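You operate a simulated robot arm through the tools that you are given. There is no shell and no other tool. Be economical: measure what you need, move in short steps, check, and stop when the job is done.

You run a simulated two-armed robot. Do the job below in one go: nothing can be reset, and whatever is moved stays where it is left.

JOB
Wind 3 turns of thread on the carbon block beside the winder, then stand it in the grey box.
Fine: the thread lever goes on to wind and off again before the block comes out. Set down upright: carbon block.

The check looks at the end state, three seconds after you hand in, the way a careful person would. Anything else that was tipped, shoved, dropped, spilled or broken makes it a failure.

ROBOT AND FRAMES
Two 7-joint arms with two-finger parallel grippers on one trunk, on a base that drives. Base frame: it is fixed to the floor where the robot stands at the start and does not move with it; the origin is under the middle of the robot, x ahead of it, y to its left, z up. Readings come in m, degrees, newtons and seconds.
The left shoulder is at the start at [0.05, 0.187, 1.16], the right one opposite. With the tool pointing down near the work surface each hand reaches from about 0.1 to 0.66 m from the robot's upright axis, wherever it stands, measured 20 degrees to its own side. Places, roughly: brass box of the winder [0.6, -0.1, 0.8]; carbon block (4x4x13 cm) [0.9, 0.1, 1.1]; inside of the grey box [1, 0, 1]; thread lever [0.7, 0, 0.9]. Payload 3.43 kg a hand.
The TCP of each hand is the grasp point between the finger pads, 0.03 m short of the fingertips. In the tool frame z runs along the fingers and y along their closing line. Largest opening 0.094 m; finger width 0.028, thickness 0.01; the body of the gripper, 0.05 by 0.096 m, starts 0.055 m behind the TCP.
Orientation is told as [roll, pitch, yaw] about the base's x, y, z axes, in that order, counted from this pose: with the fingers straight down and closing along the base's y, the tool's x points along the base's -x, its y along +y and its z along -z.

CONTROLS
- The arms move only by the tool jog_arm. It takes "left_deltas", "right_deltas" or both (then of equal length, played together; a hand with none holds still); each is a list that holds one entry, the list of rows, each a list of 7 numbers: the shift along the base's x, y, z in units of 300 mm (1.0 is 300 mm), then the turn, a rotation vector about the base's x, y, z in units of 180 degrees (1.0 is 180 degrees), then the gripper command, from -1 (shut) to 1 (fully open), values between in proportion. In form: [[[dx, dy, dz, ax, ay, az, claw], ...]]. A call has 1 to 20 rows; each row is the pose to reach, as a shift and turn from the pose commanded when the call began. A call with a number of a shift or a turn outside -1 to 1 is refused whole. Rows are played at 5 a second. More than 0.05 m and 8.6 degrees between two rows, or a gripper value outside its range, and nothing of the call is played. A pose out of reach is approached as far as the arm can. The call stops where the force on the tool passes 40 N (or 10 N more than at its start, if that is more) or the arm is blocked; 0.2 s more then pass. The fingers move at their own pace (about 0.153 m/s each) and stop on an object; they squeeze with about 37 N. The grip force told is the motor's: it shows also when the fingers shut on nothing. Time passes only in rows, and 0.2 s behind the last, so rows that repeat a pose let the fingers close. The reply holds the time, the measured pose of the TCP, the force on the tool along the base axes, the opening and the grip force, in the units named above and with some noise, with the torque about the TCP (base axes, N m) and any sound that the robot's microphone picked up.
- Cameras (640 x 400 px; columns grow to the right, rows downward): "scene" is now at [0.1529, 0.0027, 1.3497]; the picture's right is [0.04, -1.00, 0.00], its down [-0.29, -0.01, -0.96] and it looks along [0.96, 0.04, -0.29] (base axes); focal length 214 px, centre (320, 200). "left" rides on the left gripper at [0.076, -0.014, -0.102] in its tool frame; the picture's right is [0.18, 0.98, 0.00], its down [-0.75, 0.14, -0.64] and it looks along [-0.63, 0.12, 0.77] (tool axes); focal length 243 px, centre (320, 200). "right" rides on the right gripper at [0.076, 0.014, -0.102] in its tool frame; the picture's right is [-0.18, 0.98, 0.00], its down [-0.75, -0.14, -0.64] and it looks along [-0.63, -0.12, 0.77] (tool axes); focal length 243 px, centre (320, 200). There is no depth. A picture from a camera that has moved, and an enlarged one, comes with that camera's place and axes in the base frame and with its lens.
- snapshot(camera): a new picture of that camera. No time passes.
- move_column(by): slides the trunk up (or, below 0, down) by that many m; the arms and the scene camera ride with it, the base frame stays. It gives what a move gives, with no picture.
- drive_base(legs): drives the robot by 1 to 6 legs, each [ahead, left, turn to the left] in m, m and degrees, along the robot's own axes; the way and the turn of a leg run together, so that a leg with both is an arc; at most 1.5 m and 180 degrees a leg. The arms and the cameras ride along, it lands a little off, and it stops where it bumps. It gives what a move gives.
- aim_head(pan, tilt): turns the head with the scene camera to pan (to the left, within 80 degrees either way) and tilt (down, from -29 to 69), counted from straight ahead of the robot. It gives what a move gives.
- close_up(camera, box): a new picture of the part [left, top, right, bottom] of that camera's present view, enlarged. No time passes.
- hand_in(): hands the job in; it is judged then, once.

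Work in short steps. Places have to be worked out from the pictures, the camera data and where the tool is seen: move nearer, look again, correct. Check each grasp and each placing, and mend what went wrong. You have 120 turns and 88 pictures in all, those below and enlarged ones among them. Open the grippers and draw the arms clear of the work before you hand the job in, unless the task says otherwise; then end with one line.

The tools are called after "Call:" as a command line: name --argument value ..., lists and objects as JSON in quotes. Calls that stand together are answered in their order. jog_arm: Moves the arms, as the interface text tells. Its arguments: {"type":"object","properties":{"left_deltas":{"type":"array","items":{"type":"array","items":{"type":"array","items":{"type":"number"}}}},"right_deltas":{"type":"array","items":{"type":"array","items":{"type":"array","items":{"type":"number"}}}}},"required":[]} The other tools are called the same way: move_column (by) slides the trunk up or down; drive_base (legs) drives the base; aim_head (pan, tilt) turns the head that bears the scene camera; snapshot (camera) takes a picture; close_up (camera, box) takes an enlarged picture of a part of a camera's view; hand_in () hands the job in.

At the start:

```text
time_s: 0.0
left_tool_pos: [0.3175, 0.1253, 1.2952]
left_tool_rot: [0.0, 0.0, 0.0]
left_ft_force: [-0.9, 0.9, 0.3]
left_ft_torque: [0.0, -0.02, -0.02]
left_width: 0.0938
left_finger_force: 0.0
right_tool_pos: [0.2707, -0.0684, 1.2667]
right_tool_rot: [0.1, 0.0, -0.1]
right_ft_force: [-0.5, -0.5, -0.9]
right_ft_torque: [-0.02, 0.0, -0.01]
right_width: 0.0941
right_finger_force: 0.1
trunk travel left (down, up): [-0.375, 0.057]
robot x, y, heading: [0.001, 0.0023, -0.1]
head pan, tilt: [2.2, 17.0]
```

scene: 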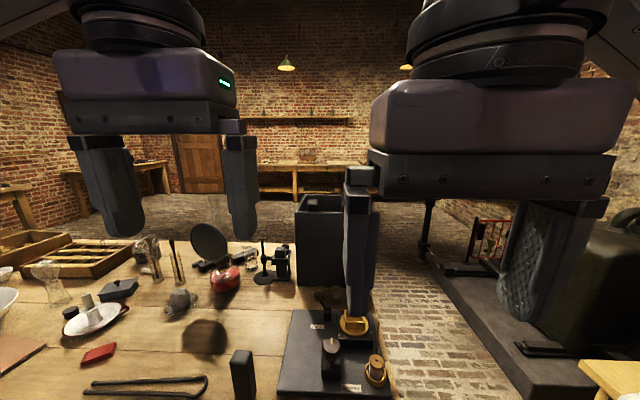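
right: 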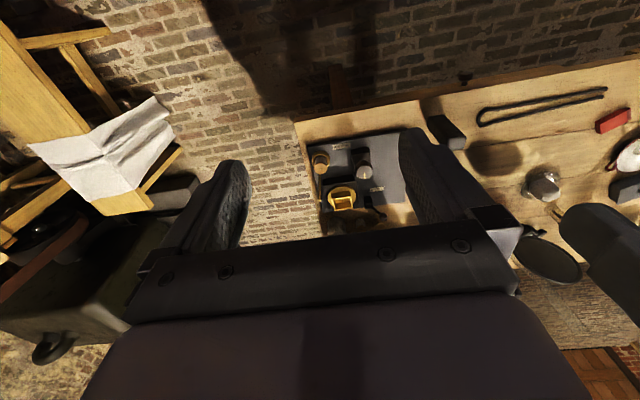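
left: 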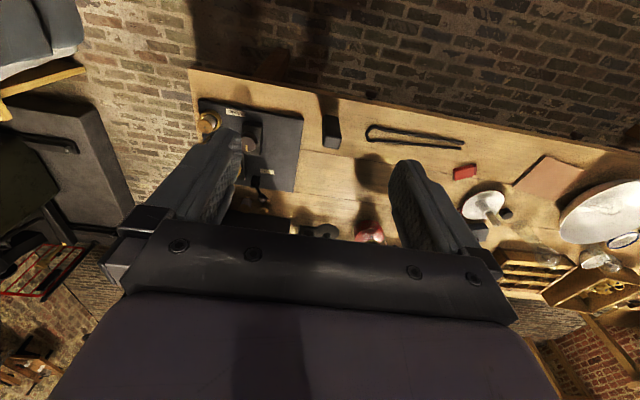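

The arms block part of the view; the winder board is at the lower middle with the carbon block to its left. I enlarge that area first.

Call:
close_up --camera "scene" --box '[200, 180, 420, 400]'

Call:
close_up --camera "right" --box '[280, 80, 480, 240]'

Call:
close_up --camera "left" --box '[180, 70, 380, 250]'

```text
1.82 times, centred on (310, 290) of scene
camera zoom: at [0.1529, 0.0027, 1.3497], right [0.04, -1.0, 0.0], down [-0.29, -0.01, -0.96], along [0.96, 0.04, -0.29], focal length 390 px, centre (338, 36)
```

zoom: 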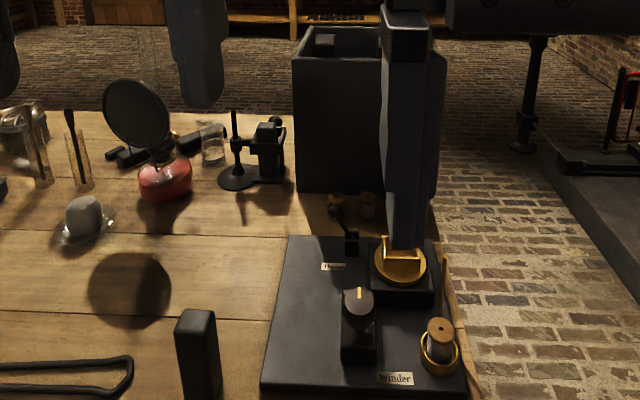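

```text
2.50 times, centred on (380, 160) of right
camera zoom: at [0.1935, -0.0545, 1.3694], right [0.18, 0.98, 0.0], down [0.75, -0.14, 0.64], along [0.63, -0.12, -0.77], focal length 606 px, centre (170, 300)
```

zoom: 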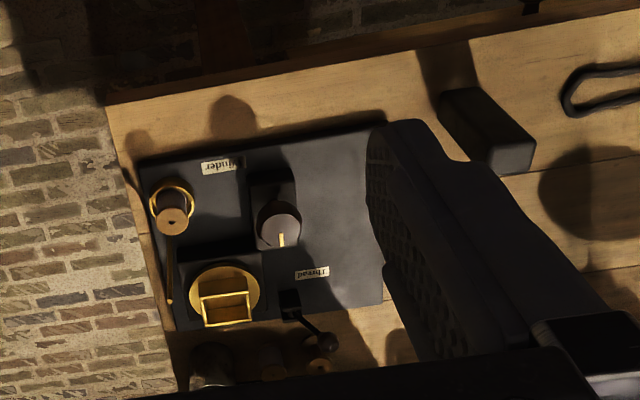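

```text
2.22 times, centred on (280, 160) of left
camera zoom: at [0.2416, 0.1108, 1.3982], right [-0.18, 0.98, 0.0], down [0.75, 0.14, 0.64], along [0.63, 0.12, -0.77], focal length 539 px, centre (409, 289)
```

zoom: 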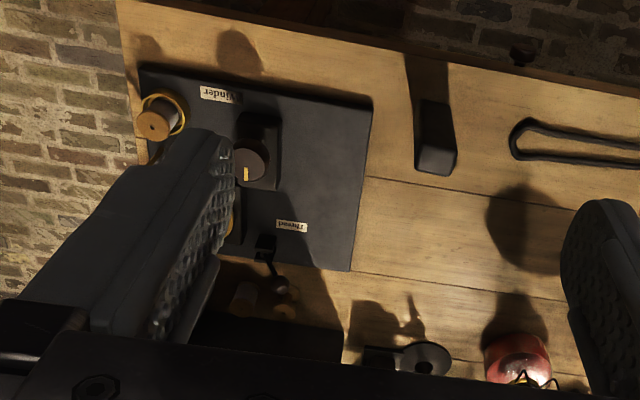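

I judge the knob top near [0.56,-0.01,0.83], the block top near [0.49,0.185,0.88] and the box front near x 0.91. Both arms move outward so the head has a free view.

Call:
jog_arm --left_deltas '[[[0, 0.16, 0, 0, 0, 0, 1], [0, 0.32, 0, 0, 0, 0, 1], [0, 0.48, 0, 0, 0, 0, 1], [0, 0.64, 0, 0, 0, 0, 1]]]' --right_deltas '[[[0, -0.16, 0, 0, 0, 0, 1], [0, -0.32, 0, 0, 0, 0, 1], [0, -0.48, 0, 0, 0, 0, 1], [0, -0.64, 0, 0, 0, 0, 1]]]'

Call:
aim_head --pan 0 --tilt 40

Call:
snapshot --camera "scene"

```text
time_s: 1.0
left_tool_pos: [0.3146, 0.3167, 1.297]
left_tool_rot: [-0.1, -0.1, -0.1]
left_ft_force: [0.3, 0.1, -1.3]
left_ft_torque: [-0.01, -0.04, 0.03]
left_width: 0.0938
left_finger_force: 0.0
right_tool_pos: [0.2686, -0.2619, 1.2668]
right_tool_rot: [0.1, -0.1, 0.1]
right_ft_force: [0.8, 0.2, -0.2]
right_ft_torque: [-0.03, -0.01, -0.01]
right_width: 0.0937
right_finger_force: 0.1
trunk travel left (down, up): [-0.375, 0.057]
robot x, y, heading: [-0.0009, 0.0015, -0.1]
head pan, tilt: [2.2, 17.0]
```

```text
time_s: 1.9
left_tool_pos: [0.3156, 0.3164, 1.2976]
left_tool_rot: [0.0, 0.1, 0.0]
left_ft_force: [0.2, 0.5, 0.3]
left_ft_torque: [0.03, -0.03, 0.0]
left_width: 0.0942
left_finger_force: 0.1
right_tool_pos: [0.2686, -0.2607, 1.2653]
right_tool_rot: [0.1, 0.0, 0.1]
right_ft_force: [-0.1, 0.0, -0.8]
right_ft_torque: [0.01, 0.04, 0.02]
right_width: 0.0943
right_finger_force: 0.1
trunk travel left (down, up): [-0.375, 0.057]
robot x, y, heading: [0.0012, 0.0003, 0.0]
head pan, tilt: [0.0, 40.0]
```

```text
81 pictures are left
camera scene: at [0.1446, -0.0009, 1.3134], right [0.0, -1.0, 0.0], down [-0.64, 0.0, -0.77], along [0.77, 0.0, -0.64], focal length 214 px, centre (320, 200)
```

scene: 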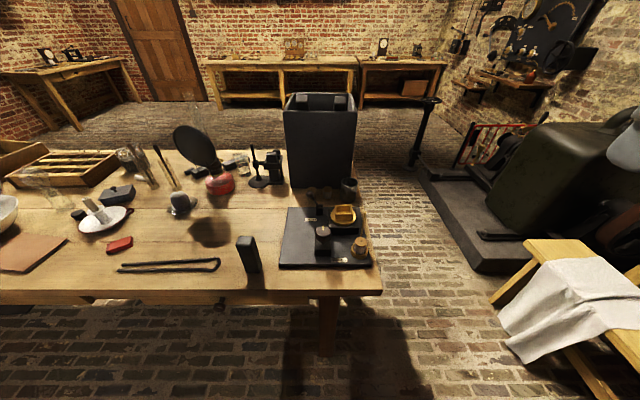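

Call:
close_up --camera "scene" --box '[270, 180, 390, 275]'

Call:
close_up --camera "scene" --box '[220, 80, 400, 290]'

```text
4.21 times, centred on (330, 228) of scene
camera zoom: at [0.1446, -0.0009, 1.3134], right [0.0, -1.0, 0.0], down [-0.64, 0.0, -0.77], along [0.77, 0.0, -0.64], focal length 903 px, centre (278, 84)
```

zoom: 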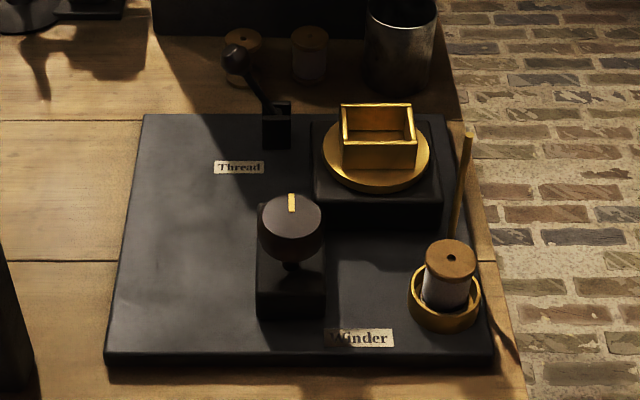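

```text
1.90 times, centred on (310, 185) of scene
camera zoom: at [0.1446, -0.0009, 1.3134], right [0.0, -1.0, 0.0], down [-0.64, 0.0, -0.77], along [0.77, 0.0, -0.64], focal length 408 px, centre (339, 229)
```

zoom: 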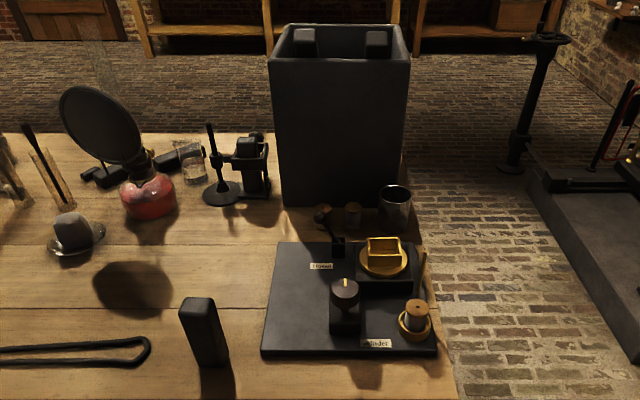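

The box has two blocks standing inside at the back, and the knob stands on a pedestal next to the turntable with the brass box. I bring the left hand above the carbon block for a near look.

Call:
jog_arm --left_deltas '[[[0.073, -0.055, -0.103, 0, 0, 0, 1], [0.146, -0.109, -0.206, 0, 0, 0, 1], [0.219, -0.164, -0.309, 0, 0, 0, 1], [0.292, -0.218, -0.412, 0, 0, 0, 1], [0.364, -0.273, -0.514, 0, 0, 0, 1], [0.437, -0.328, -0.617, 0, 0, 0, 1], [0.51, -0.382, -0.72, 0, 0, 0, 1], [0.583, -0.437, -0.823, 0, 0, 0, 1]]]'

Call:
snapshot --camera "left"

Call:
snapshot --camera "scene"

```text
time_s: 3.7
left_tool_pos: [0.4924, 0.186, 1.0464]
left_tool_rot: [0.0, -0.1, -0.1]
left_ft_force: [0.6, 0.3, 0.0]
left_ft_torque: [0.03, 0.0, 0.0]
left_width: 0.0939
left_finger_force: 0.0
right_tool_pos: [0.2698, -0.2611, 1.2664]
right_tool_rot: [0.2, 0.0, 0.0]
right_ft_force: [0.0, -0.5, -0.1]
right_ft_torque: [-0.01, 0.04, -0.03]
right_width: 0.094
right_finger_force: 0.1
trunk travel left (down, up): [-0.375, 0.057]
robot x, y, heading: [0.0039, -0.0022, 0.0]
head pan, tilt: [0.0, 40.0]
```

```text
78 pictures are left
camera left: at [0.4171, 0.1709, 1.1488], right [-0.18, 0.98, 0.0], down [0.75, 0.14, 0.64], along [0.63, 0.12, -0.77], focal length 243 px, centre (320, 200)
```

left: 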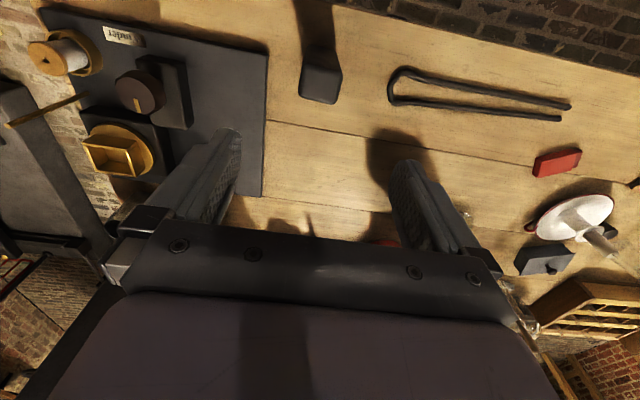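

```text
77 pictures are left
camera scene: at [0.1451, -0.0012, 1.3133], right [0.0, -1.0, 0.0], down [-0.64, 0.0, -0.77], along [0.77, 0.0, -0.64], focal length 214 px, centre (320, 200)
```

scene: 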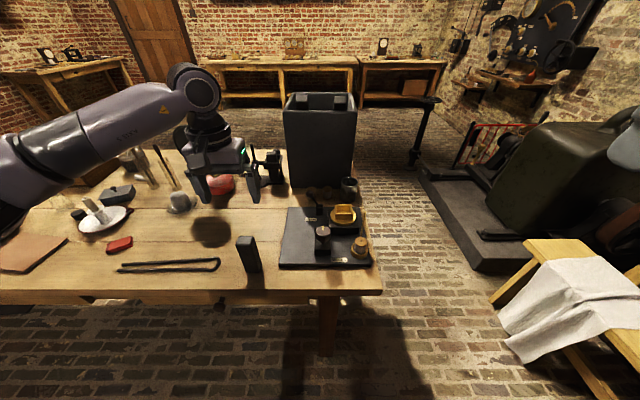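

The block sits right under the hand. Enlarged views will give its top corners and yaw.

Call:
close_up --camera "left" --box '[270, 40, 370, 120]'

Call:
close_up --camera "scene" --box '[220, 200, 380, 300]'

Call:
close_up --camera "left" --box '[20, 10, 220, 200]'

```text
5.00 times, centred on (320, 80) of left
camera zoom: at [0.4171, 0.1709, 1.1488], right [-0.18, 0.98, 0.0], down [0.75, 0.14, 0.64], along [0.63, 0.12, -0.77], focal length 1213 px, centre (320, 800)
```

zoom: 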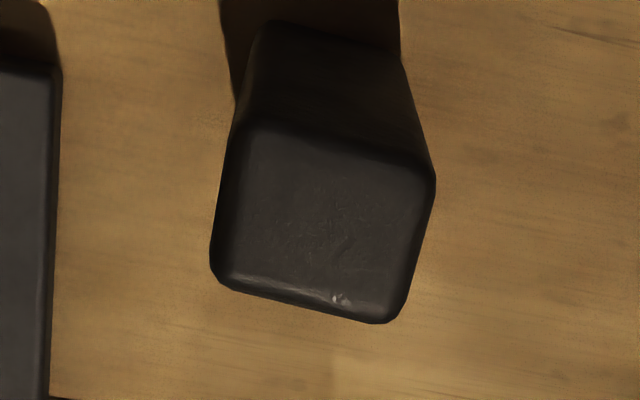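

```text
4.00 times, centred on (300, 250) of scene
camera zoom: at [0.1451, -0.0012, 1.3133], right [0.0, -1.0, 0.0], down [-0.64, 0.0, -0.77], along [0.77, 0.0, -0.64], focal length 858 px, centre (400, 0)
```

zoom: 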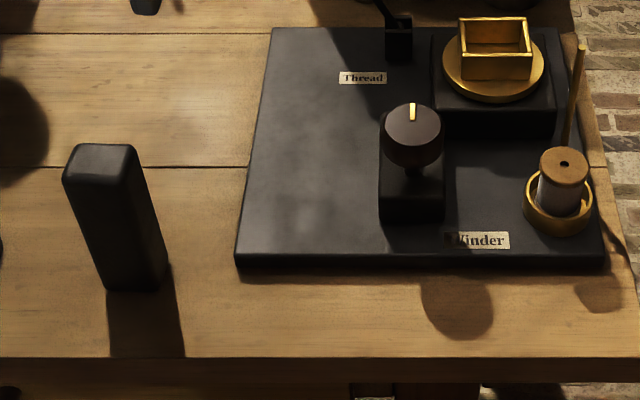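

```text
2.11 times, centred on (120, 105) of left
camera zoom: at [0.4171, 0.1709, 1.1488], right [-0.18, 0.98, 0.0], down [0.75, 0.14, 0.64], along [0.63, 0.12, -0.77], focal length 511 px, centre (741, 400)
```

zoom: 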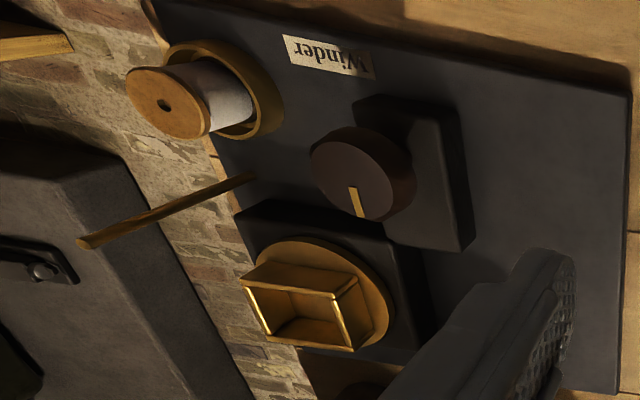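

The block centre is near [0.485,0.184], top about 0.87-0.88, yawed about -5°. I turn the hand to match and go down around its upper part, so the lower half stays free for the brass box.

Call:
jog_arm --left_deltas '[[[-0.025, -0.006, -0.14, 0, 0, -0.028, 1], [-0.025, -0.006, -0.28, 0, 0, -0.028, 1], [-0.025, -0.006, -0.42, 0, 0, -0.028, 1], [-0.025, -0.006, -0.56, 0, 0, -0.028, 1], [-0.025, -0.006, -0.63, 0, 0, -0.028, 1]]]'

Call:
snapshot --camera "left"

Call:
close_up --camera "scene" --box '[160, 170, 320, 290]'

```text
time_s: 4.9
left_tool_pos: [0.4845, 0.1847, 0.8583]
left_tool_rot: [0.0, 0.0, -5.1]
left_ft_force: [-0.3, -0.3, 0.6]
left_ft_torque: [0.0, -0.01, -0.01]
left_width: 0.094
left_finger_force: 0.0
right_tool_pos: [0.27, -0.2608, 1.2674]
right_tool_rot: [0.2, 0.0, 0.0]
right_ft_force: [0.8, -1.0, 0.1]
right_ft_torque: [-0.01, -0.02, -0.01]
right_width: 0.094
right_finger_force: 0.1
trunk travel left (down, up): [-0.375, 0.057]
robot x, y, heading: [-0.0008, -0.0012, -0.2]
head pan, tilt: [0.0, 40.0]
```

```text
73 pictures are left
camera left: at [0.4076, 0.1766, 0.9608], right [-0.1, 1.0, 0.0], down [0.76, 0.07, 0.64], along [0.64, 0.06, -0.77], focal length 243 px, centre (320, 200)
```

left: 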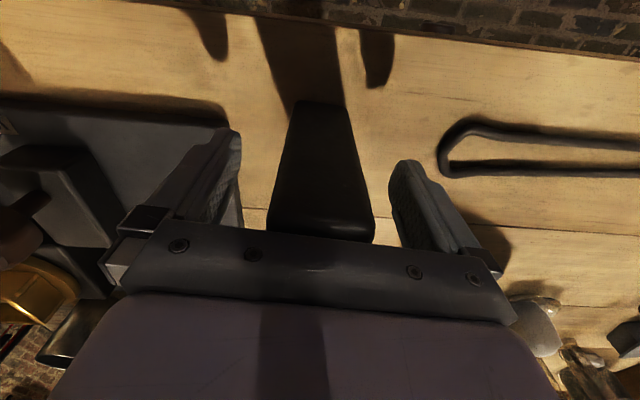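

```text
3.33 times, centred on (240, 230) of scene
camera zoom: at [0.1447, -0.0009, 1.3134], right [0.0, -1.0, 0.0], down [-0.64, 0.0, -0.77], along [0.77, 0.0, -0.64], focal length 715 px, centre (587, 100)
```

zoom: 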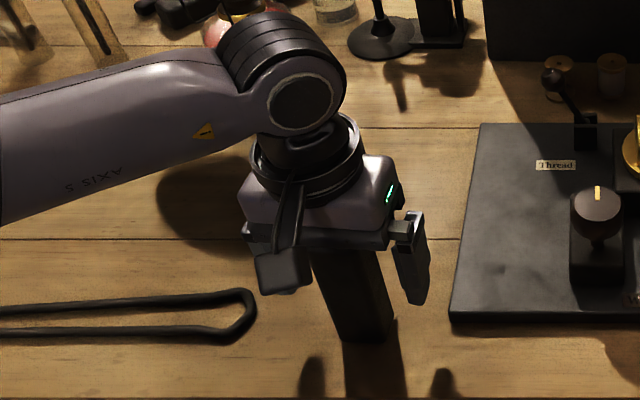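

The block fills the palm gap: its top is near 0.90, so the table is near 0.77 and the TCP is already about 0.09 above the block's foot. I shift 5 mm forward and close.

Call:
jog_arm --left_deltas '[[[0.017, 0, 0, 0, 0, 0, 1], [0.017, 0, 0, 0, 0, 0, -1], [0.017, 0, 0, 0, 0, 0, -1], [0.017, 0, 0, 0, 0, 0, -1]]]'

```text
time_s: 5.9
left_tool_pos: [0.4903, 0.1851, 0.8582]
left_tool_rot: [0.0, 0.0, -5.1]
left_ft_force: [0.6, -0.6, 0.0]
left_ft_torque: [-0.03, -0.04, -0.02]
left_width: 0.0439
left_finger_force: 37.1
right_tool_pos: [0.2696, -0.2604, 1.2661]
right_tool_rot: [0.2, 0.0, 0.1]
right_ft_force: [-0.3, -0.3, -0.4]
right_ft_torque: [0.01, 0.02, 0.02]
right_width: 0.0939
right_finger_force: 0.1
trunk travel left (down, up): [-0.375, 0.057]
robot x, y, heading: [-0.0005, 0.0013, 0.1]
head pan, tilt: [0.0, 40.0]
```

Grip is firm (0.044 m wide). I lift the block 0.15 m, then edge the base a little forward and right so the winder lies well in reach.

Call:
jog_arm --left_deltas '[[[0, 0, 0.1, 0, 0, 0, -1], [0, 0, 0.25, 0, 0, 0.01, -1], [0, 0, 0.4, 0, 0, 0.02, -1], [0, 0, 0.55, 0, 0, 0.028, -1]]]'

Call:
drive_base --legs '[[0.08, -0.08, 0]]'

Call:
snapshot --camera "scene"

```text
time_s: 6.9
left_tool_pos: [0.491, 0.1858, 1.0231]
left_tool_rot: [0.1, 0.0, 0.0]
left_ft_force: [-1.4, -0.2, -3.4]
left_ft_torque: [-0.03, -0.03, 0.01]
left_width: 0.0437
left_finger_force: 37.3
right_tool_pos: [0.2689, -0.262, 1.2668]
right_tool_rot: [0.2, 0.0, 0.0]
right_ft_force: [-0.5, 0.0, -0.2]
right_ft_torque: [-0.01, -0.03, 0.02]
right_width: 0.094
right_finger_force: 0.1
trunk travel left (down, up): [-0.375, 0.057]
robot x, y, heading: [-0.0022, -0.0037, 0.1]
head pan, tilt: [0.0, 40.0]
```

```text
time_s: 8.2
left_tool_pos: [0.5702, 0.1062, 1.0216]
left_tool_rot: [0.0, 0.0, 0.0]
left_ft_force: [0.0, -0.4, -2.4]
left_ft_torque: [0.01, -0.01, 0.03]
left_width: 0.0437
left_finger_force: 37.6
right_tool_pos: [0.3494, -0.3422, 1.2661]
right_tool_rot: [0.1, 0.0, -0.1]
right_ft_force: [0.0, 0.7, -0.2]
right_ft_torque: [-0.01, -0.01, 0.01]
right_width: 0.094
right_finger_force: 0.1
trunk travel left (down, up): [-0.375, 0.057]
robot x, y, heading: [0.0837, -0.081, -0.0]
head pan, tilt: [0.0, 40.0]
```

```text
71 pictures are left
camera scene: at [0.2246, -0.081, 1.3133], right [0.0, -1.0, 0.0], down [-0.64, 0.0, -0.77], along [0.77, 0.0, -0.64], focal length 214 px, centre (320, 200)
```

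scene: 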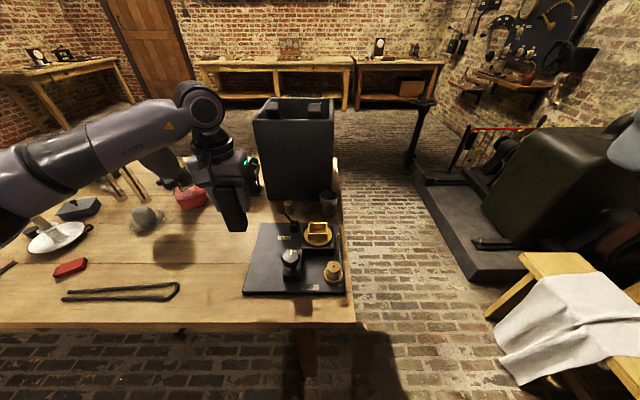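

The base moved well. I bring the empty right hand over the winder to measure the brass box, lever and knob with its camera.

Call:
jog_arm --right_deltas '[[[0.093, 0.09, -0.069, 0, 0, 0, 1], [0.186, 0.179, -0.138, 0, 0, 0, 1], [0.279, 0.269, -0.207, 0, 0, 0, 1], [0.372, 0.359, -0.276, 0, 0, 0, 1], [0.465, 0.448, -0.344, 0, 0, 0, 1], [0.558, 0.538, -0.413, 0, 0, 0, 1], [0.651, 0.628, -0.482, 0, 0, 0, 1], [0.744, 0.717, -0.551, 0, 0, 0, 1], [0.837, 0.807, -0.62, 0, 0, 0, 1]]]'

Call:
snapshot --camera "right"

Call:
close_up --camera "right" --box '[200, 0, 420, 240]'

```text
time_s: 10.2
left_tool_pos: [0.5714, 0.108, 1.0219]
left_tool_rot: [0.0, 0.0, 0.0]
left_ft_force: [1.0, 0.8, -3.8]
left_ft_torque: [-0.03, -0.03, 0.02]
left_width: 0.0436
left_finger_force: 37.0
right_tool_pos: [0.5996, -0.0979, 1.0798]
right_tool_rot: [0.0, 0.0, 0.1]
right_ft_force: [0.4, 0.9, 0.1]
right_ft_torque: [0.01, -0.02, 0.0]
right_width: 0.0941
right_finger_force: 0.1
trunk travel left (down, up): [-0.375, 0.057]
robot x, y, heading: [0.0818, -0.079, 0.1]
head pan, tilt: [0.0, 40.0]
```

```text
70 pictures are left
camera right: at [0.5221, -0.083, 1.1826], right [0.18, 0.98, 0.0], down [0.75, -0.14, 0.64], along [0.63, -0.12, -0.77], focal length 243 px, centre (320, 200)
```

right: 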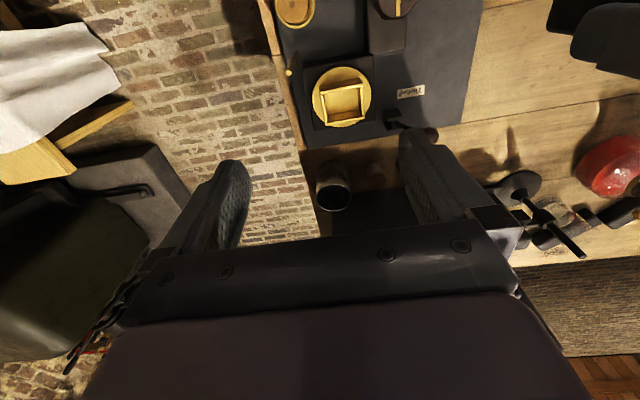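

```text
1.67 times, centred on (310, 120) of right
camera zoom: at [0.5221, -0.083, 1.1826], right [0.18, 0.98, 0.0], down [0.75, -0.14, 0.64], along [0.63, -0.12, -0.77], focal length 404 px, centre (337, 333)
```

zoom: 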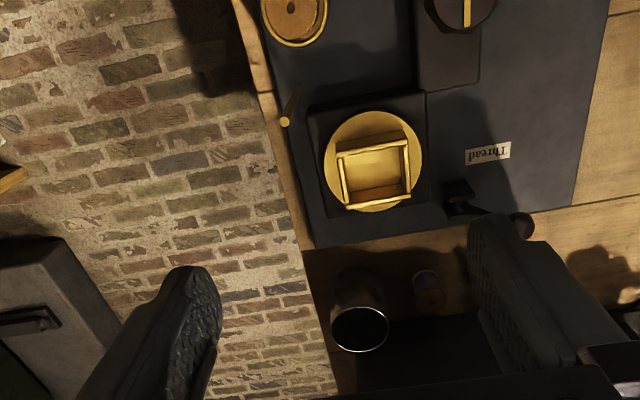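

The brass box is visible straight below; I enlarge it more to get the rim corners.

Call:
close_up --camera "right" --box '[300, 55, 380, 135]'

Call:
close_up --camera "right" --box '[370, 70, 450, 150]'

Call:
close_up --camera "scene" --box '[260, 190, 360, 300]'

```text
5.00 times, centred on (340, 95) of right
camera zoom: at [0.5221, -0.083, 1.1826], right [0.18, 0.98, 0.0], down [0.75, -0.14, 0.64], along [0.63, -0.12, -0.77], focal length 1213 px, centre (220, 725)
```

zoom: 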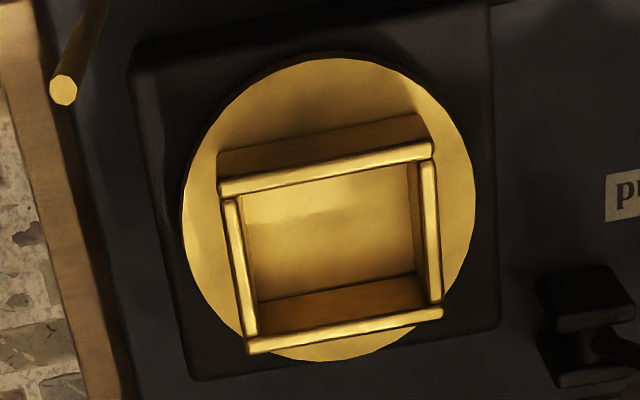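

```text
5.00 times, centred on (410, 110) of right
camera zoom: at [0.5221, -0.083, 1.1826], right [0.18, 0.98, 0.0], down [0.75, -0.14, 0.64], along [0.63, -0.12, -0.77], focal length 1213 px, centre (-130, 650)
```

zoom: 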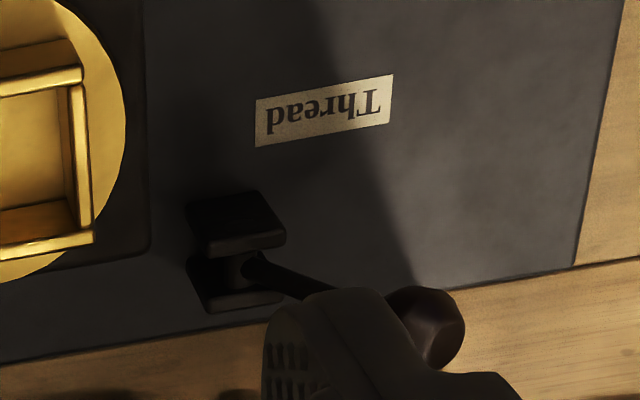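

```text
3.64 times, centred on (310, 245) of scene
camera zoom: at [0.2245, -0.0799, 1.3133], right [0.0, -1.0, 0.0], down [-0.64, 0.0, -0.77], along [0.77, 0.0, -0.64], focal length 780 px, centre (356, 36)
```

zoom: 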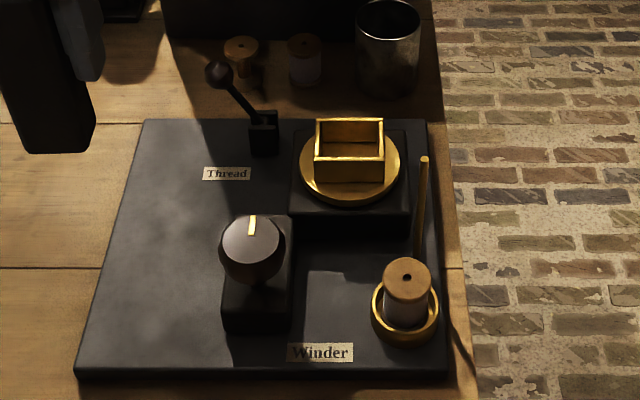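

The brass box's inside is about 46 x 38 mm, long side along y like the block, centred near [0.634,-0.0745] with rim z≈0.867. I park the right hand to the side, yawed 60°, as a side-view camera.

Call:
jog_arm --right_deltas '[[[-0.033, -0.076, -0.033, 0, 0, 0.042, 1], [-0.067, -0.152, -0.067, 0, 0, 0.083, 1], [-0.1, -0.228, -0.1, 0, 0, 0.125, 1], [-0.133, -0.303, -0.133, 0, 0, 0.167, 1], [-0.167, -0.379, -0.167, 0, 0, 0.208, 1], [-0.2, -0.455, -0.2, 0, 0, 0.25, 1], [-0.233, -0.531, -0.233, 0, 0, 0.292, 1], [-0.267, -0.607, -0.267, 0, 0, 0.333, 1]]]'

Call:
jog_arm --left_deltas '[[[0.03, -0.13, 0, 0, 0, 0, -1], [0.08, -0.26, 0, 0, 0, 0, -1], [0.14, -0.4, 0, 0, 0, 0, -1], [0.21, -0.53, 0, 0, 0, 0, -1], [0.21, -0.608, 0, 0, 0, 0, -1]]]'

Call:
snapshot --camera "right"

Call:
close_up --camera "scene" --box '[260, 160, 360, 260]'

```text
time_s: 12.0
left_tool_pos: [0.5693, 0.1048, 1.0234]
left_tool_rot: [0.0, -0.2, -0.1]
left_ft_force: [-1.1, 0.2, -1.9]
left_ft_torque: [0.03, -0.04, -0.03]
left_width: 0.0441
left_finger_force: 37.5
right_tool_pos: [0.4838, -0.2931, 1.0134]
right_tool_rot: [-1.6, 0.1, 57.2]
right_ft_force: [0.1, -1.1, -0.4]
right_ft_torque: [0.01, -0.01, -0.02]
right_width: 0.0942
right_finger_force: 0.1
right hand out of reach, approached as far as the arm can: row 8
trunk travel left (down, up): [-0.375, 0.057]
robot x, y, heading: [0.0797, -0.0807, 0.2]
head pan, tilt: [0.0, 40.0]
```

```text
time_s: 13.2
left_tool_pos: [0.6334, -0.0757, 1.0204]
left_tool_rot: [0.1, 0.0, 0.1]
left_ft_force: [0.0, 0.6, -2.5]
left_ft_torque: [-0.04, -0.01, -0.04]
left_width: 0.0436
left_finger_force: 37.0
right_tool_pos: [0.4847, -0.2922, 1.014]
right_tool_rot: [-1.5, 0.2, 57.0]
right_ft_force: [-0.5, 0.2, -0.4]
right_ft_torque: [-0.03, 0.01, 0.0]
right_width: 0.094
right_finger_force: 0.1
trunk travel left (down, up): [-0.375, 0.057]
robot x, y, heading: [0.0811, -0.0808, 0.2]
head pan, tilt: [0.0, 40.0]
```

```text
65 pictures are left
camera right: at [0.4285, -0.3458, 1.1173], right [-0.72, 0.69, -0.03], down [0.52, 0.57, 0.64], along [0.46, 0.45, -0.77], focal length 243 px, centre (320, 200)
```

right: 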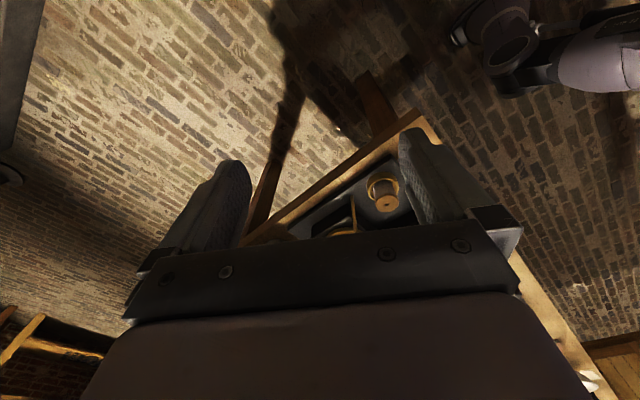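

```text
4.00 times, centred on (310, 210) of scene
camera zoom: at [0.2241, -0.0809, 1.3133], right [0.0, -1.0, 0.0], down [-0.64, 0.0, -0.77], along [0.77, 0.0, -0.64], focal length 858 px, centre (360, 160)
```

zoom: 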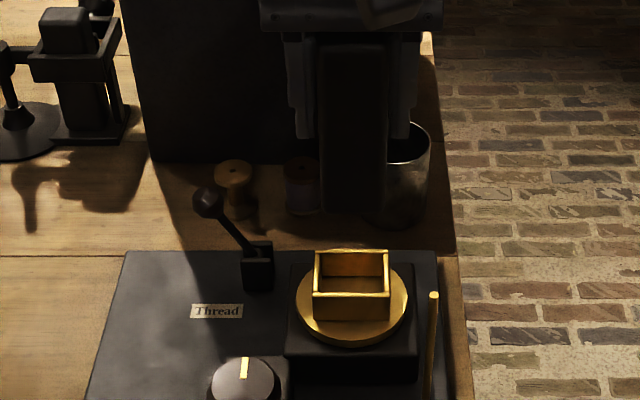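

The side view isn't useful (that camera sees only what is near the hand), but the scene view lines block and brass box up within about 1 mm laterally. I lower 45 mm and compare the block's foot with the rim.

Call:
jog_arm --left_deltas '[[[0, 0.004, -0.05, 0, 0, 0, -1], [0, 0.004, -0.1, 0, 0, 0, -1], [0, 0.004, -0.13, 0, 0, 0, -1]]]'

Call:
close_up --camera "scene" --box '[285, 190, 345, 250]'

Call:
close_up --camera "left" --box '[220, 60, 420, 260]'

```text
time_s: 14.0
left_tool_pos: [0.6334, -0.0736, 0.9833]
left_tool_rot: [0.0, 0.0, 0.0]
left_ft_force: [-0.5, 0.2, -2.6]
left_ft_torque: [0.0, 0.0, 0.01]
left_width: 0.0435
left_finger_force: 36.9
right_tool_pos: [0.4857, -0.2921, 1.0147]
right_tool_rot: [-1.5, 0.3, 57.0]
right_ft_force: [0.7, -0.4, 0.0]
right_ft_torque: [0.0, 0.02, -0.04]
right_width: 0.0941
right_finger_force: 0.0
trunk travel left (down, up): [-0.375, 0.057]
robot x, y, heading: [0.0816, -0.0801, 0.0]
head pan, tilt: [0.0, 40.0]
```

```text
6.67 times, centred on (315, 220) of scene
camera zoom: at [0.2243, -0.0806, 1.3133], right [0.0, -1.0, 0.0], down [-0.64, 0.0, -0.77], along [0.77, 0.0, -0.64], focal length 1430 px, centre (353, 67)
```

zoom: 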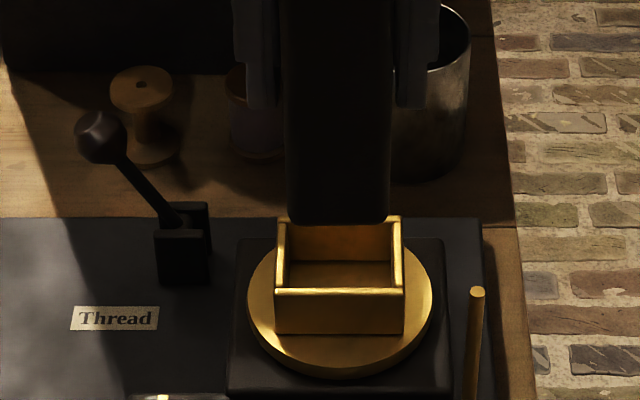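

```text
2.00 times, centred on (320, 160) of left
camera zoom: at [0.5583, -0.0884, 1.0865], right [-0.18, 0.98, 0.0], down [0.75, 0.14, 0.64], along [0.63, 0.12, -0.77], focal length 485 px, centre (320, 280)
```

zoom: 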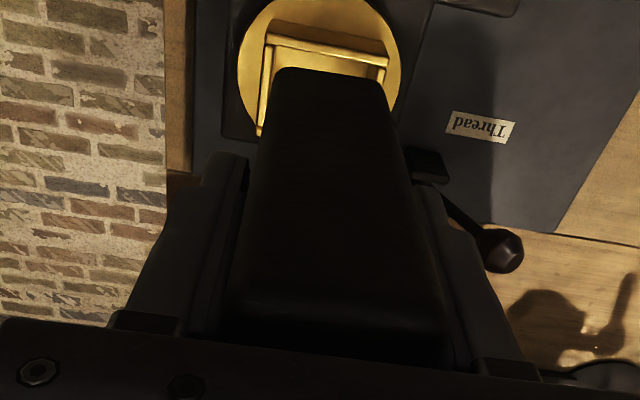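

Combining both views: the foot is ~45 mm above the rim and sits ~9 mm too near the robot; laterally it's aligned. I move 8 mm forward, drop 30 mm and look again.

Call:
jog_arm --left_deltas '[[[0.027, 0, 0, 0, 0, 0, -1], [0.027, 0, -0.05, 0, 0, 0, -1], [0.027, 0, -0.1, 0, 0, 0, -1]]]'

Call:
close_up --camera "scene" --box '[285, 190, 345, 250]'

Call:
close_up --camera "left" --box '[250, 40, 390, 140]'

```text
time_s: 14.8
left_tool_pos: [0.6429, -0.0725, 0.9533]
left_tool_rot: [0.0, 0.1, -0.1]
left_ft_force: [-0.2, 0.2, -2.0]
left_ft_torque: [-0.01, -0.03, 0.0]
left_width: 0.044
left_finger_force: 37.0
right_tool_pos: [0.4845, -0.2919, 1.0146]
right_tool_rot: [-1.5, 0.3, 57.0]
right_ft_force: [0.3, -0.3, -0.7]
right_ft_torque: [0.0, 0.01, -0.01]
right_width: 0.094
right_finger_force: 0.1
trunk travel left (down, up): [-0.375, 0.057]
robot x, y, heading: [0.0747, -0.0811, -0.1]
head pan, tilt: [0.0, 40.0]
```

```text
6.67 times, centred on (315, 220) of scene
camera zoom: at [0.2243, -0.0806, 1.3133], right [0.0, -1.0, 0.0], down [-0.64, 0.0, -0.77], along [0.77, 0.0, -0.64], focal length 1430 px, centre (353, 67)
```

zoom: 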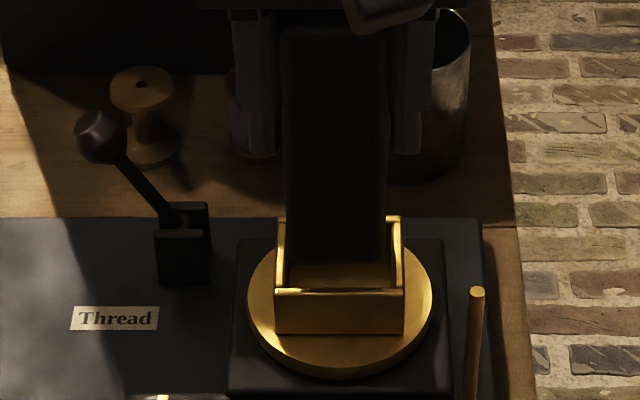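

```text
4.00 times, centred on (320, 90) of left
camera zoom: at [0.5656, -0.0872, 1.0565], right [-0.18, 0.98, 0.0], down [0.75, 0.14, 0.64], along [0.63, 0.12, -0.77], focal length 970 px, centre (320, 640)
```

zoom: 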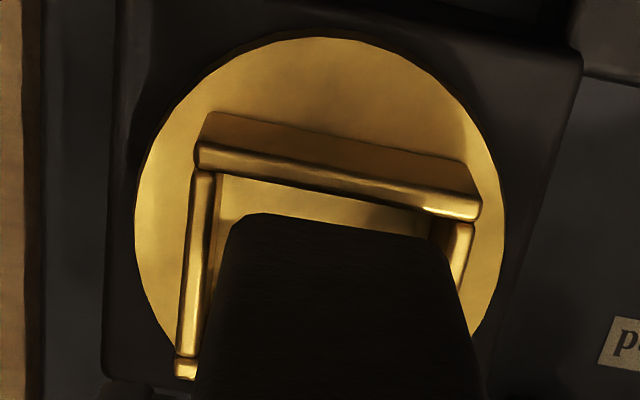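

Now the foot is ~16 mm above the rim, front edge flush with the inner rim, lateral within 1 mm. I nudge 1.5 mm forward and lower into the box in small steps, watching the force.

Call:
jog_arm --left_deltas '[[[0.005, -0.002, -0.02, 0, 0, 0.006, -1], [0.005, -0.002, -0.04, 0, 0, 0.006, -1], [0.005, -0.002, -0.055, 0, 0, 0.006, -1], [0.005, -0.002, -0.07, 0, 0, 0.006, -1], [0.005, -0.002, -0.08, 0, 0, 0.006, -1]]]'

Call:
close_up --camera "scene" --box '[285, 190, 345, 250]'

Call:
close_up --camera "left" --box '[250, 40, 390, 140]'

```text
time_s: 16.0
left_tool_pos: [0.6431, -0.0734, 0.9296]
left_tool_rot: [0.0, 0.0, 1.2]
left_ft_force: [-0.1, 0.6, -3.2]
left_ft_torque: [-0.01, 0.03, -0.02]
left_width: 0.044
left_finger_force: 37.1
right_tool_pos: [0.4847, -0.2916, 1.0141]
right_tool_rot: [-1.5, 0.4, 57.0]
right_ft_force: [-0.8, -0.5, 0.1]
right_ft_torque: [0.0, -0.01, 0.03]
right_width: 0.0939
right_finger_force: 0.1
trunk travel left (down, up): [-0.375, 0.057]
robot x, y, heading: [0.0784, -0.0832, 0.1]
head pan, tilt: [0.0, 40.0]
```

```text
6.67 times, centred on (315, 220) of scene
camera zoom: at [0.2242, -0.0806, 1.3133], right [0.0, -1.0, 0.0], down [-0.64, 0.0, -0.77], along [0.77, 0.0, -0.64], focal length 1430 px, centre (353, 67)
```

zoom: 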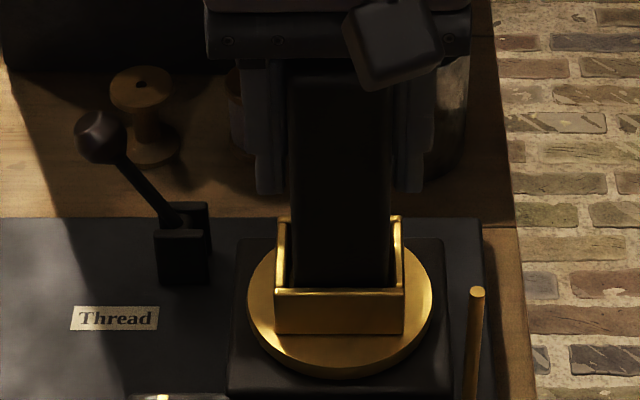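

```text
4.00 times, centred on (320, 90) of left
camera zoom: at [0.5679, -0.0902, 1.0324], right [-0.2, 0.98, 0.0], down [0.75, 0.16, 0.64], along [0.63, 0.13, -0.77], focal length 970 px, centre (320, 640)
```

zoom: 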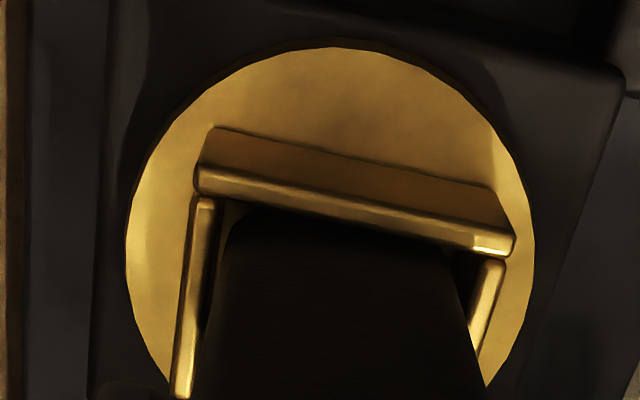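

The foot has entered the box with no side force. I continue down slowly until it touches the floor.

Call:
jog_arm --left_deltas '[[[0, 0, -0.01, 0, 0, 0, -1], [0, 0, -0.02, 0, 0, 0, -1], [0, 0, -0.03, 0, 0, 0, -1], [0, 0, -0.04, 0, 0, 0, -1]]]'

Call:
close_up --camera "scene" --box '[285, 180, 345, 250]'

```text
time_s: 17.0
left_tool_pos: [0.6431, -0.0742, 0.9192]
left_tool_rot: [-0.1, 0.0, 1.1]
left_ft_force: [-0.4, 0.2, 3.7]
left_ft_torque: [0.09, 0.14, -0.04]
left_width: 0.0439
left_finger_force: 37.2
right_tool_pos: [0.4839, -0.2922, 1.0148]
right_tool_rot: [-1.6, 0.3, 57.0]
right_ft_force: [0.4, -0.7, -0.6]
right_ft_torque: [-0.02, 0.05, 0.01]
right_width: 0.094
right_finger_force: 0.0
trunk travel left (down, up): [-0.375, 0.057]
robot x, y, heading: [0.0808, -0.0798, -0.1]
head pan, tilt: [0.0, 40.0]
```

```text
5.71 times, centred on (315, 215) of scene
camera zoom: at [0.2235, -0.0805, 1.3136], right [0.0, -1.0, 0.0], down [-0.64, 0.0, -0.77], along [0.77, 0.0, -0.64], focal length 1226 px, centre (349, 114)
```

zoom: 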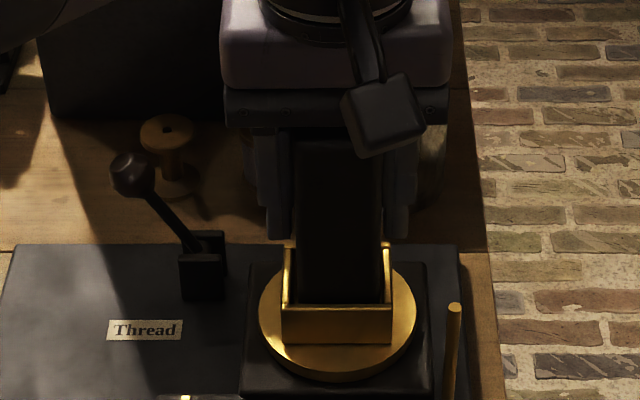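

The block rests on the floor of the brass box (contact ~6 N). I open partly, rise straight, and look.

Call:
jog_arm --left_deltas '[[[0, 0, 0, 0, 0, 0, 0.4], [0, 0, 0, 0, 0, 0, 0.4], [0, 0, 0.06, 0, 0, 0, 0.4], [0, 0, 0.2, 0, 0, 0, 0.4], [0, 0, 0.36, 0, 0, 0, 0.4], [0, 0, 0.5, 0, 0, 0, 0.4], [-0.05, 0.14, 0.55, 0, 0, 0, 0.4], [-0.1, 0.3, 0.55, 0, 0, 0, 0.4], [-0.1, 0.46, 0.55, 0, 0, 0, 0.4]]]'

Call:
close_up --camera "scene" --box '[260, 180, 360, 300]'

```text
refused: row 8 steps farther than a row can; nothing moved
```

```text
3.33 times, centred on (310, 240) of scene
camera zoom: at [0.2235, -0.0805, 1.3136], right [0.0, -1.0, 0.0], down [-0.64, 0.0, -0.77], along [0.77, 0.0, -0.64], focal length 715 px, centre (353, 67)
```

zoom: 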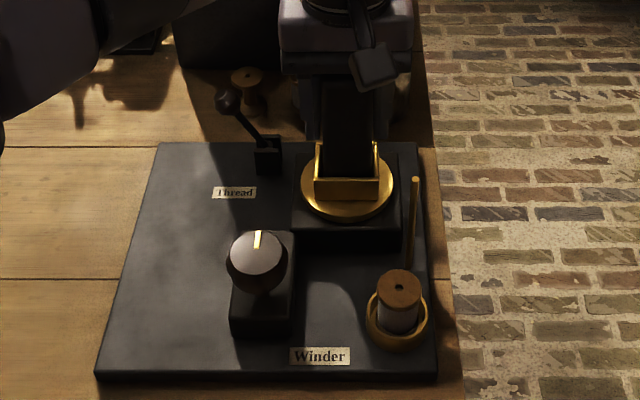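

The call was refused for one overlong step; I repeat it with smaller ones.

Call:
jog_arm --left_deltas '[[[0, 0, 0, 0, 0, 0, 0.4], [0, 0, 0, 0, 0, 0, 0.4], [0, 0, 0.06, 0, 0, 0, 0.4], [0, 0, 0.2, 0, 0, 0, 0.4], [0, 0, 0.35, 0, 0, 0, 0.4], [0, 0, 0.5, 0, 0, 0, 0.4], [-0.05, 0.12, 0.55, 0, 0, 0, 0.4], [-0.1, 0.25, 0.55, 0, 0, 0, 0.4], [-0.1, 0.4, 0.55, 0, 0, 0, 0.4]]]'

Call:
close_up --camera "scene" --box '[260, 180, 360, 300]'

Call:
snapshot --camera "left"

```text
time_s: 19.0
left_tool_pos: [0.6144, 0.0475, 1.083]
left_tool_rot: [-0.1, 0.1, 1.2]
left_ft_force: [-0.1, 0.0, 0.5]
left_ft_torque: [0.02, 0.02, 0.0]
left_width: 0.0658
left_finger_force: 0.1
right_tool_pos: [0.4848, -0.29, 1.0144]
right_tool_rot: [-1.6, 0.3, 57.0]
right_ft_force: [-0.7, -0.3, -0.9]
right_ft_torque: [0.01, -0.04, 0.01]
right_width: 0.0939
right_finger_force: 0.2
trunk travel left (down, up): [-0.375, 0.057]
robot x, y, heading: [0.0806, -0.0812, -0.1]
head pan, tilt: [0.0, 40.0]
```

```text
3.33 times, centred on (310, 240) of scene
camera zoom: at [0.224, -0.0798, 1.3134], right [0.0, -1.0, 0.0], down [-0.64, 0.0, -0.77], along [0.77, 0.0, -0.64], focal length 715 px, centre (353, 67)
```

zoom: 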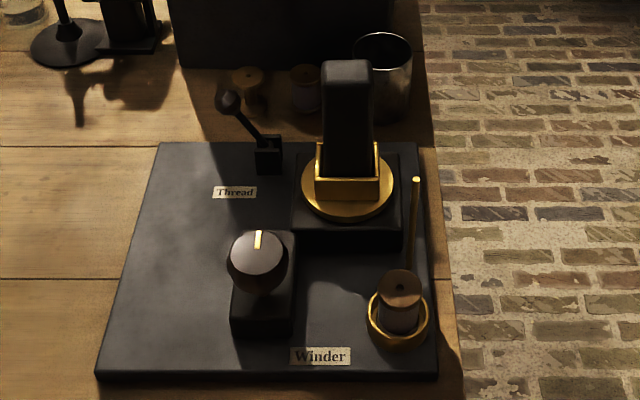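

```text
54 pictures are left
camera left: at [0.5377, 0.0316, 1.1859], right [-0.2, 0.98, 0.0], down [0.75, 0.16, 0.64], along [0.63, 0.13, -0.77], focal length 243 px, centre (320, 200)
```

left: 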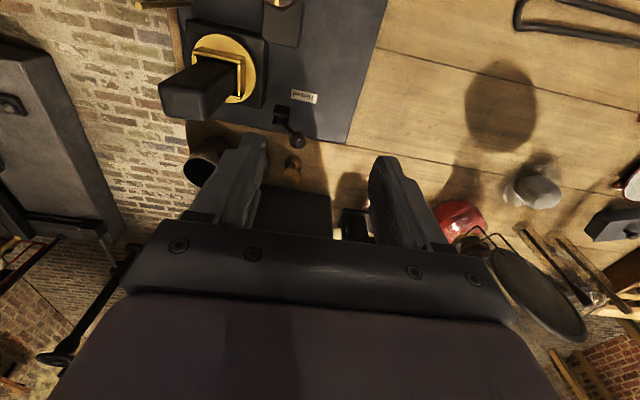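

The block stands in the brass box. The thread lever ball is near [0.689,0.031,0.887], leaning to +y with its pivot near [0.693,0.002,0.81], so it should swing to −y. I bring the closed left fingers down just on its +y side.

Call:
jog_arm --left_deltas '[[[0.14, 0.05, 0, 0, 0, -0.006, -1], [0.27, 0.1, 0, 0, 0, -0.006, -1], [0.27, 0.1, -0.15, 0, 0, -0.006, -1], [0.27, 0.1, -0.3, 0, 0, -0.006, -1], [0.27, 0.1, -0.45, 0, 0, -0.006, -1], [0.27, 0.1, -0.58, 0, 0, -0.006, -1]]]'

Call:
close_up --camera "left" --box '[180, 60, 420, 220]'

Call:
close_up --camera "scene" --box '[250, 160, 350, 260]'

```text
time_s: 20.4
left_tool_pos: [0.6945, 0.0781, 0.9098]
left_tool_rot: [0.0, -0.1, 0.1]
left_ft_force: [0.9, -0.2, -0.3]
left_ft_torque: [0.02, -0.03, -0.05]
left_width: 0.0001
left_finger_force: 33.4
right_tool_pos: [0.4857, -0.2915, 1.0145]
right_tool_rot: [-1.4, 0.3, 57.0]
right_ft_force: [-0.1, -0.7, -0.9]
right_ft_torque: [0.0, 0.0, -0.03]
right_width: 0.0942
right_finger_force: 0.0
trunk travel left (down, up): [-0.375, 0.057]
robot x, y, heading: [0.0792, -0.0816, 0.0]
head pan, tilt: [0.0, 40.0]
```

```text
2.50 times, centred on (300, 140) of left
camera zoom: at [0.6188, 0.063, 1.0123], right [-0.18, 0.98, 0.0], down [0.75, 0.14, 0.64], along [0.63, 0.12, -0.77], focal length 606 px, centre (370, 350)
```

zoom: 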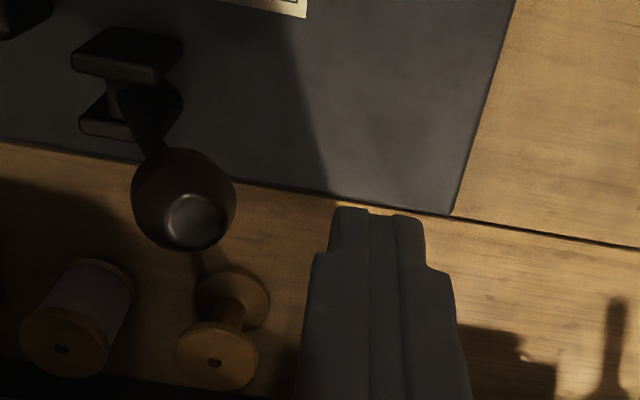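

```text
4.00 times, centred on (300, 210) of scene
camera zoom: at [0.2242, -0.0807, 1.3134], right [0.0, -1.0, 0.0], down [-0.64, 0.0, -0.77], along [0.77, 0.0, -0.64], focal length 858 px, centre (400, 160)
```

zoom: 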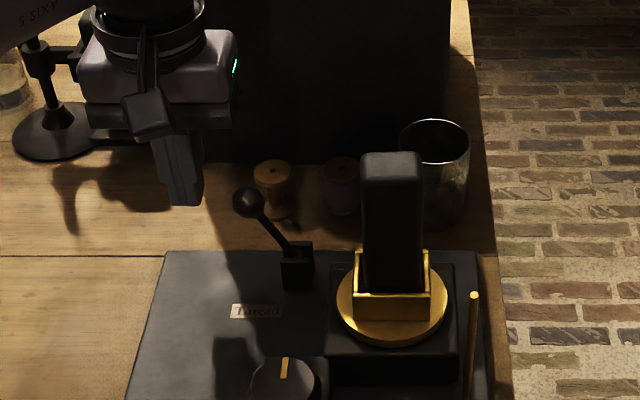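

Tips at 0.88 and ball at about [0.687,0.034,0.888]. I go 18 mm lower and push slowly toward −y, pausing partway.

Call:
jog_arm --left_deltas '[[[0.01, 0, -0.06, 0, 0, 0, -1], [0.01, -0.06, -0.06, 0, 0, 0, -1], [0.01, -0.1, -0.06, 0, 0, 0, -1], [0.01, -0.14, -0.06, 0, 0, 0, -1], [0.01, -0.18, -0.06, 0, 0, 0, -1], [0.01, -0.22, -0.06, 0, 0, 0, -1], [0.01, -0.25, -0.06, 0, 0, 0, -1], [0.01, -0.28, -0.06, 0, 0, 0, -1]]]'

Call:
close_up --camera "left" --box '[180, 60, 420, 220]'

Call:
close_up --camera "scene" --box '[250, 160, 350, 260]'

```text
time_s: 21.7
left_tool_pos: [0.6943, 0.0236, 0.8973]
left_tool_rot: [-0.1, -0.9, 0.3]
left_ft_force: [0.4, -0.2, -0.6]
left_ft_torque: [0.01, 0.02, 0.0]
left_width: 0.0
left_finger_force: 33.0
left hand out of reach, approached as far as the arm can: row 5, 6
right_tool_pos: [0.4852, -0.2917, 1.0143]
right_tool_rot: [-1.5, 0.3, 57.0]
right_ft_force: [0.4, -0.2, 0.0]
right_ft_torque: [0.04, 0.01, -0.03]
right_width: 0.0941
right_finger_force: 0.1
trunk travel left (down, up): [-0.375, 0.057]
robot x, y, heading: [0.0777, -0.0813, 0.2]
head pan, tilt: [0.0, 40.0]
stopped in row 6 (left hand): the force on the tool passed its limit at 42 N (the readings are from after the stop); the commanded pose is now the measured one
```

```text
2.50 times, centred on (300, 140) of left
camera zoom: at [0.6169, 0.0095, 1.0], right [-0.19, 0.98, 0.0], down [0.74, 0.15, 0.65], along [0.64, 0.12, -0.76], focal length 606 px, centre (370, 350)
```

zoom: 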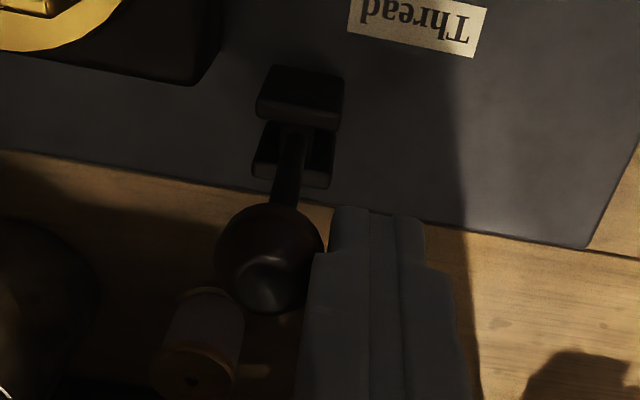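

```text
4.00 times, centred on (300, 210) of scene
camera zoom: at [0.2248, -0.0811, 1.3127], right [0.0, -1.0, 0.0], down [-0.64, 0.0, -0.77], along [0.77, 0.0, -0.64], focal length 858 px, centre (400, 160)
```

zoom: 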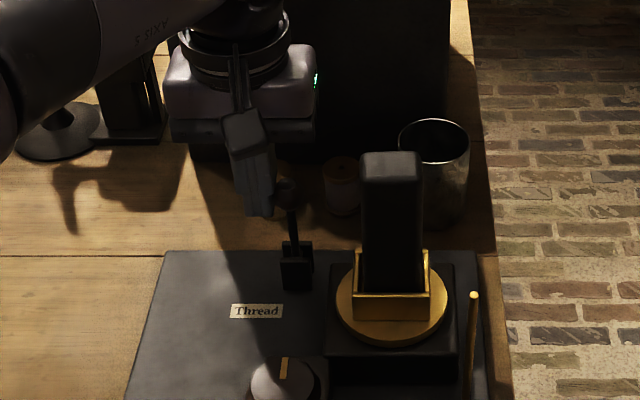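

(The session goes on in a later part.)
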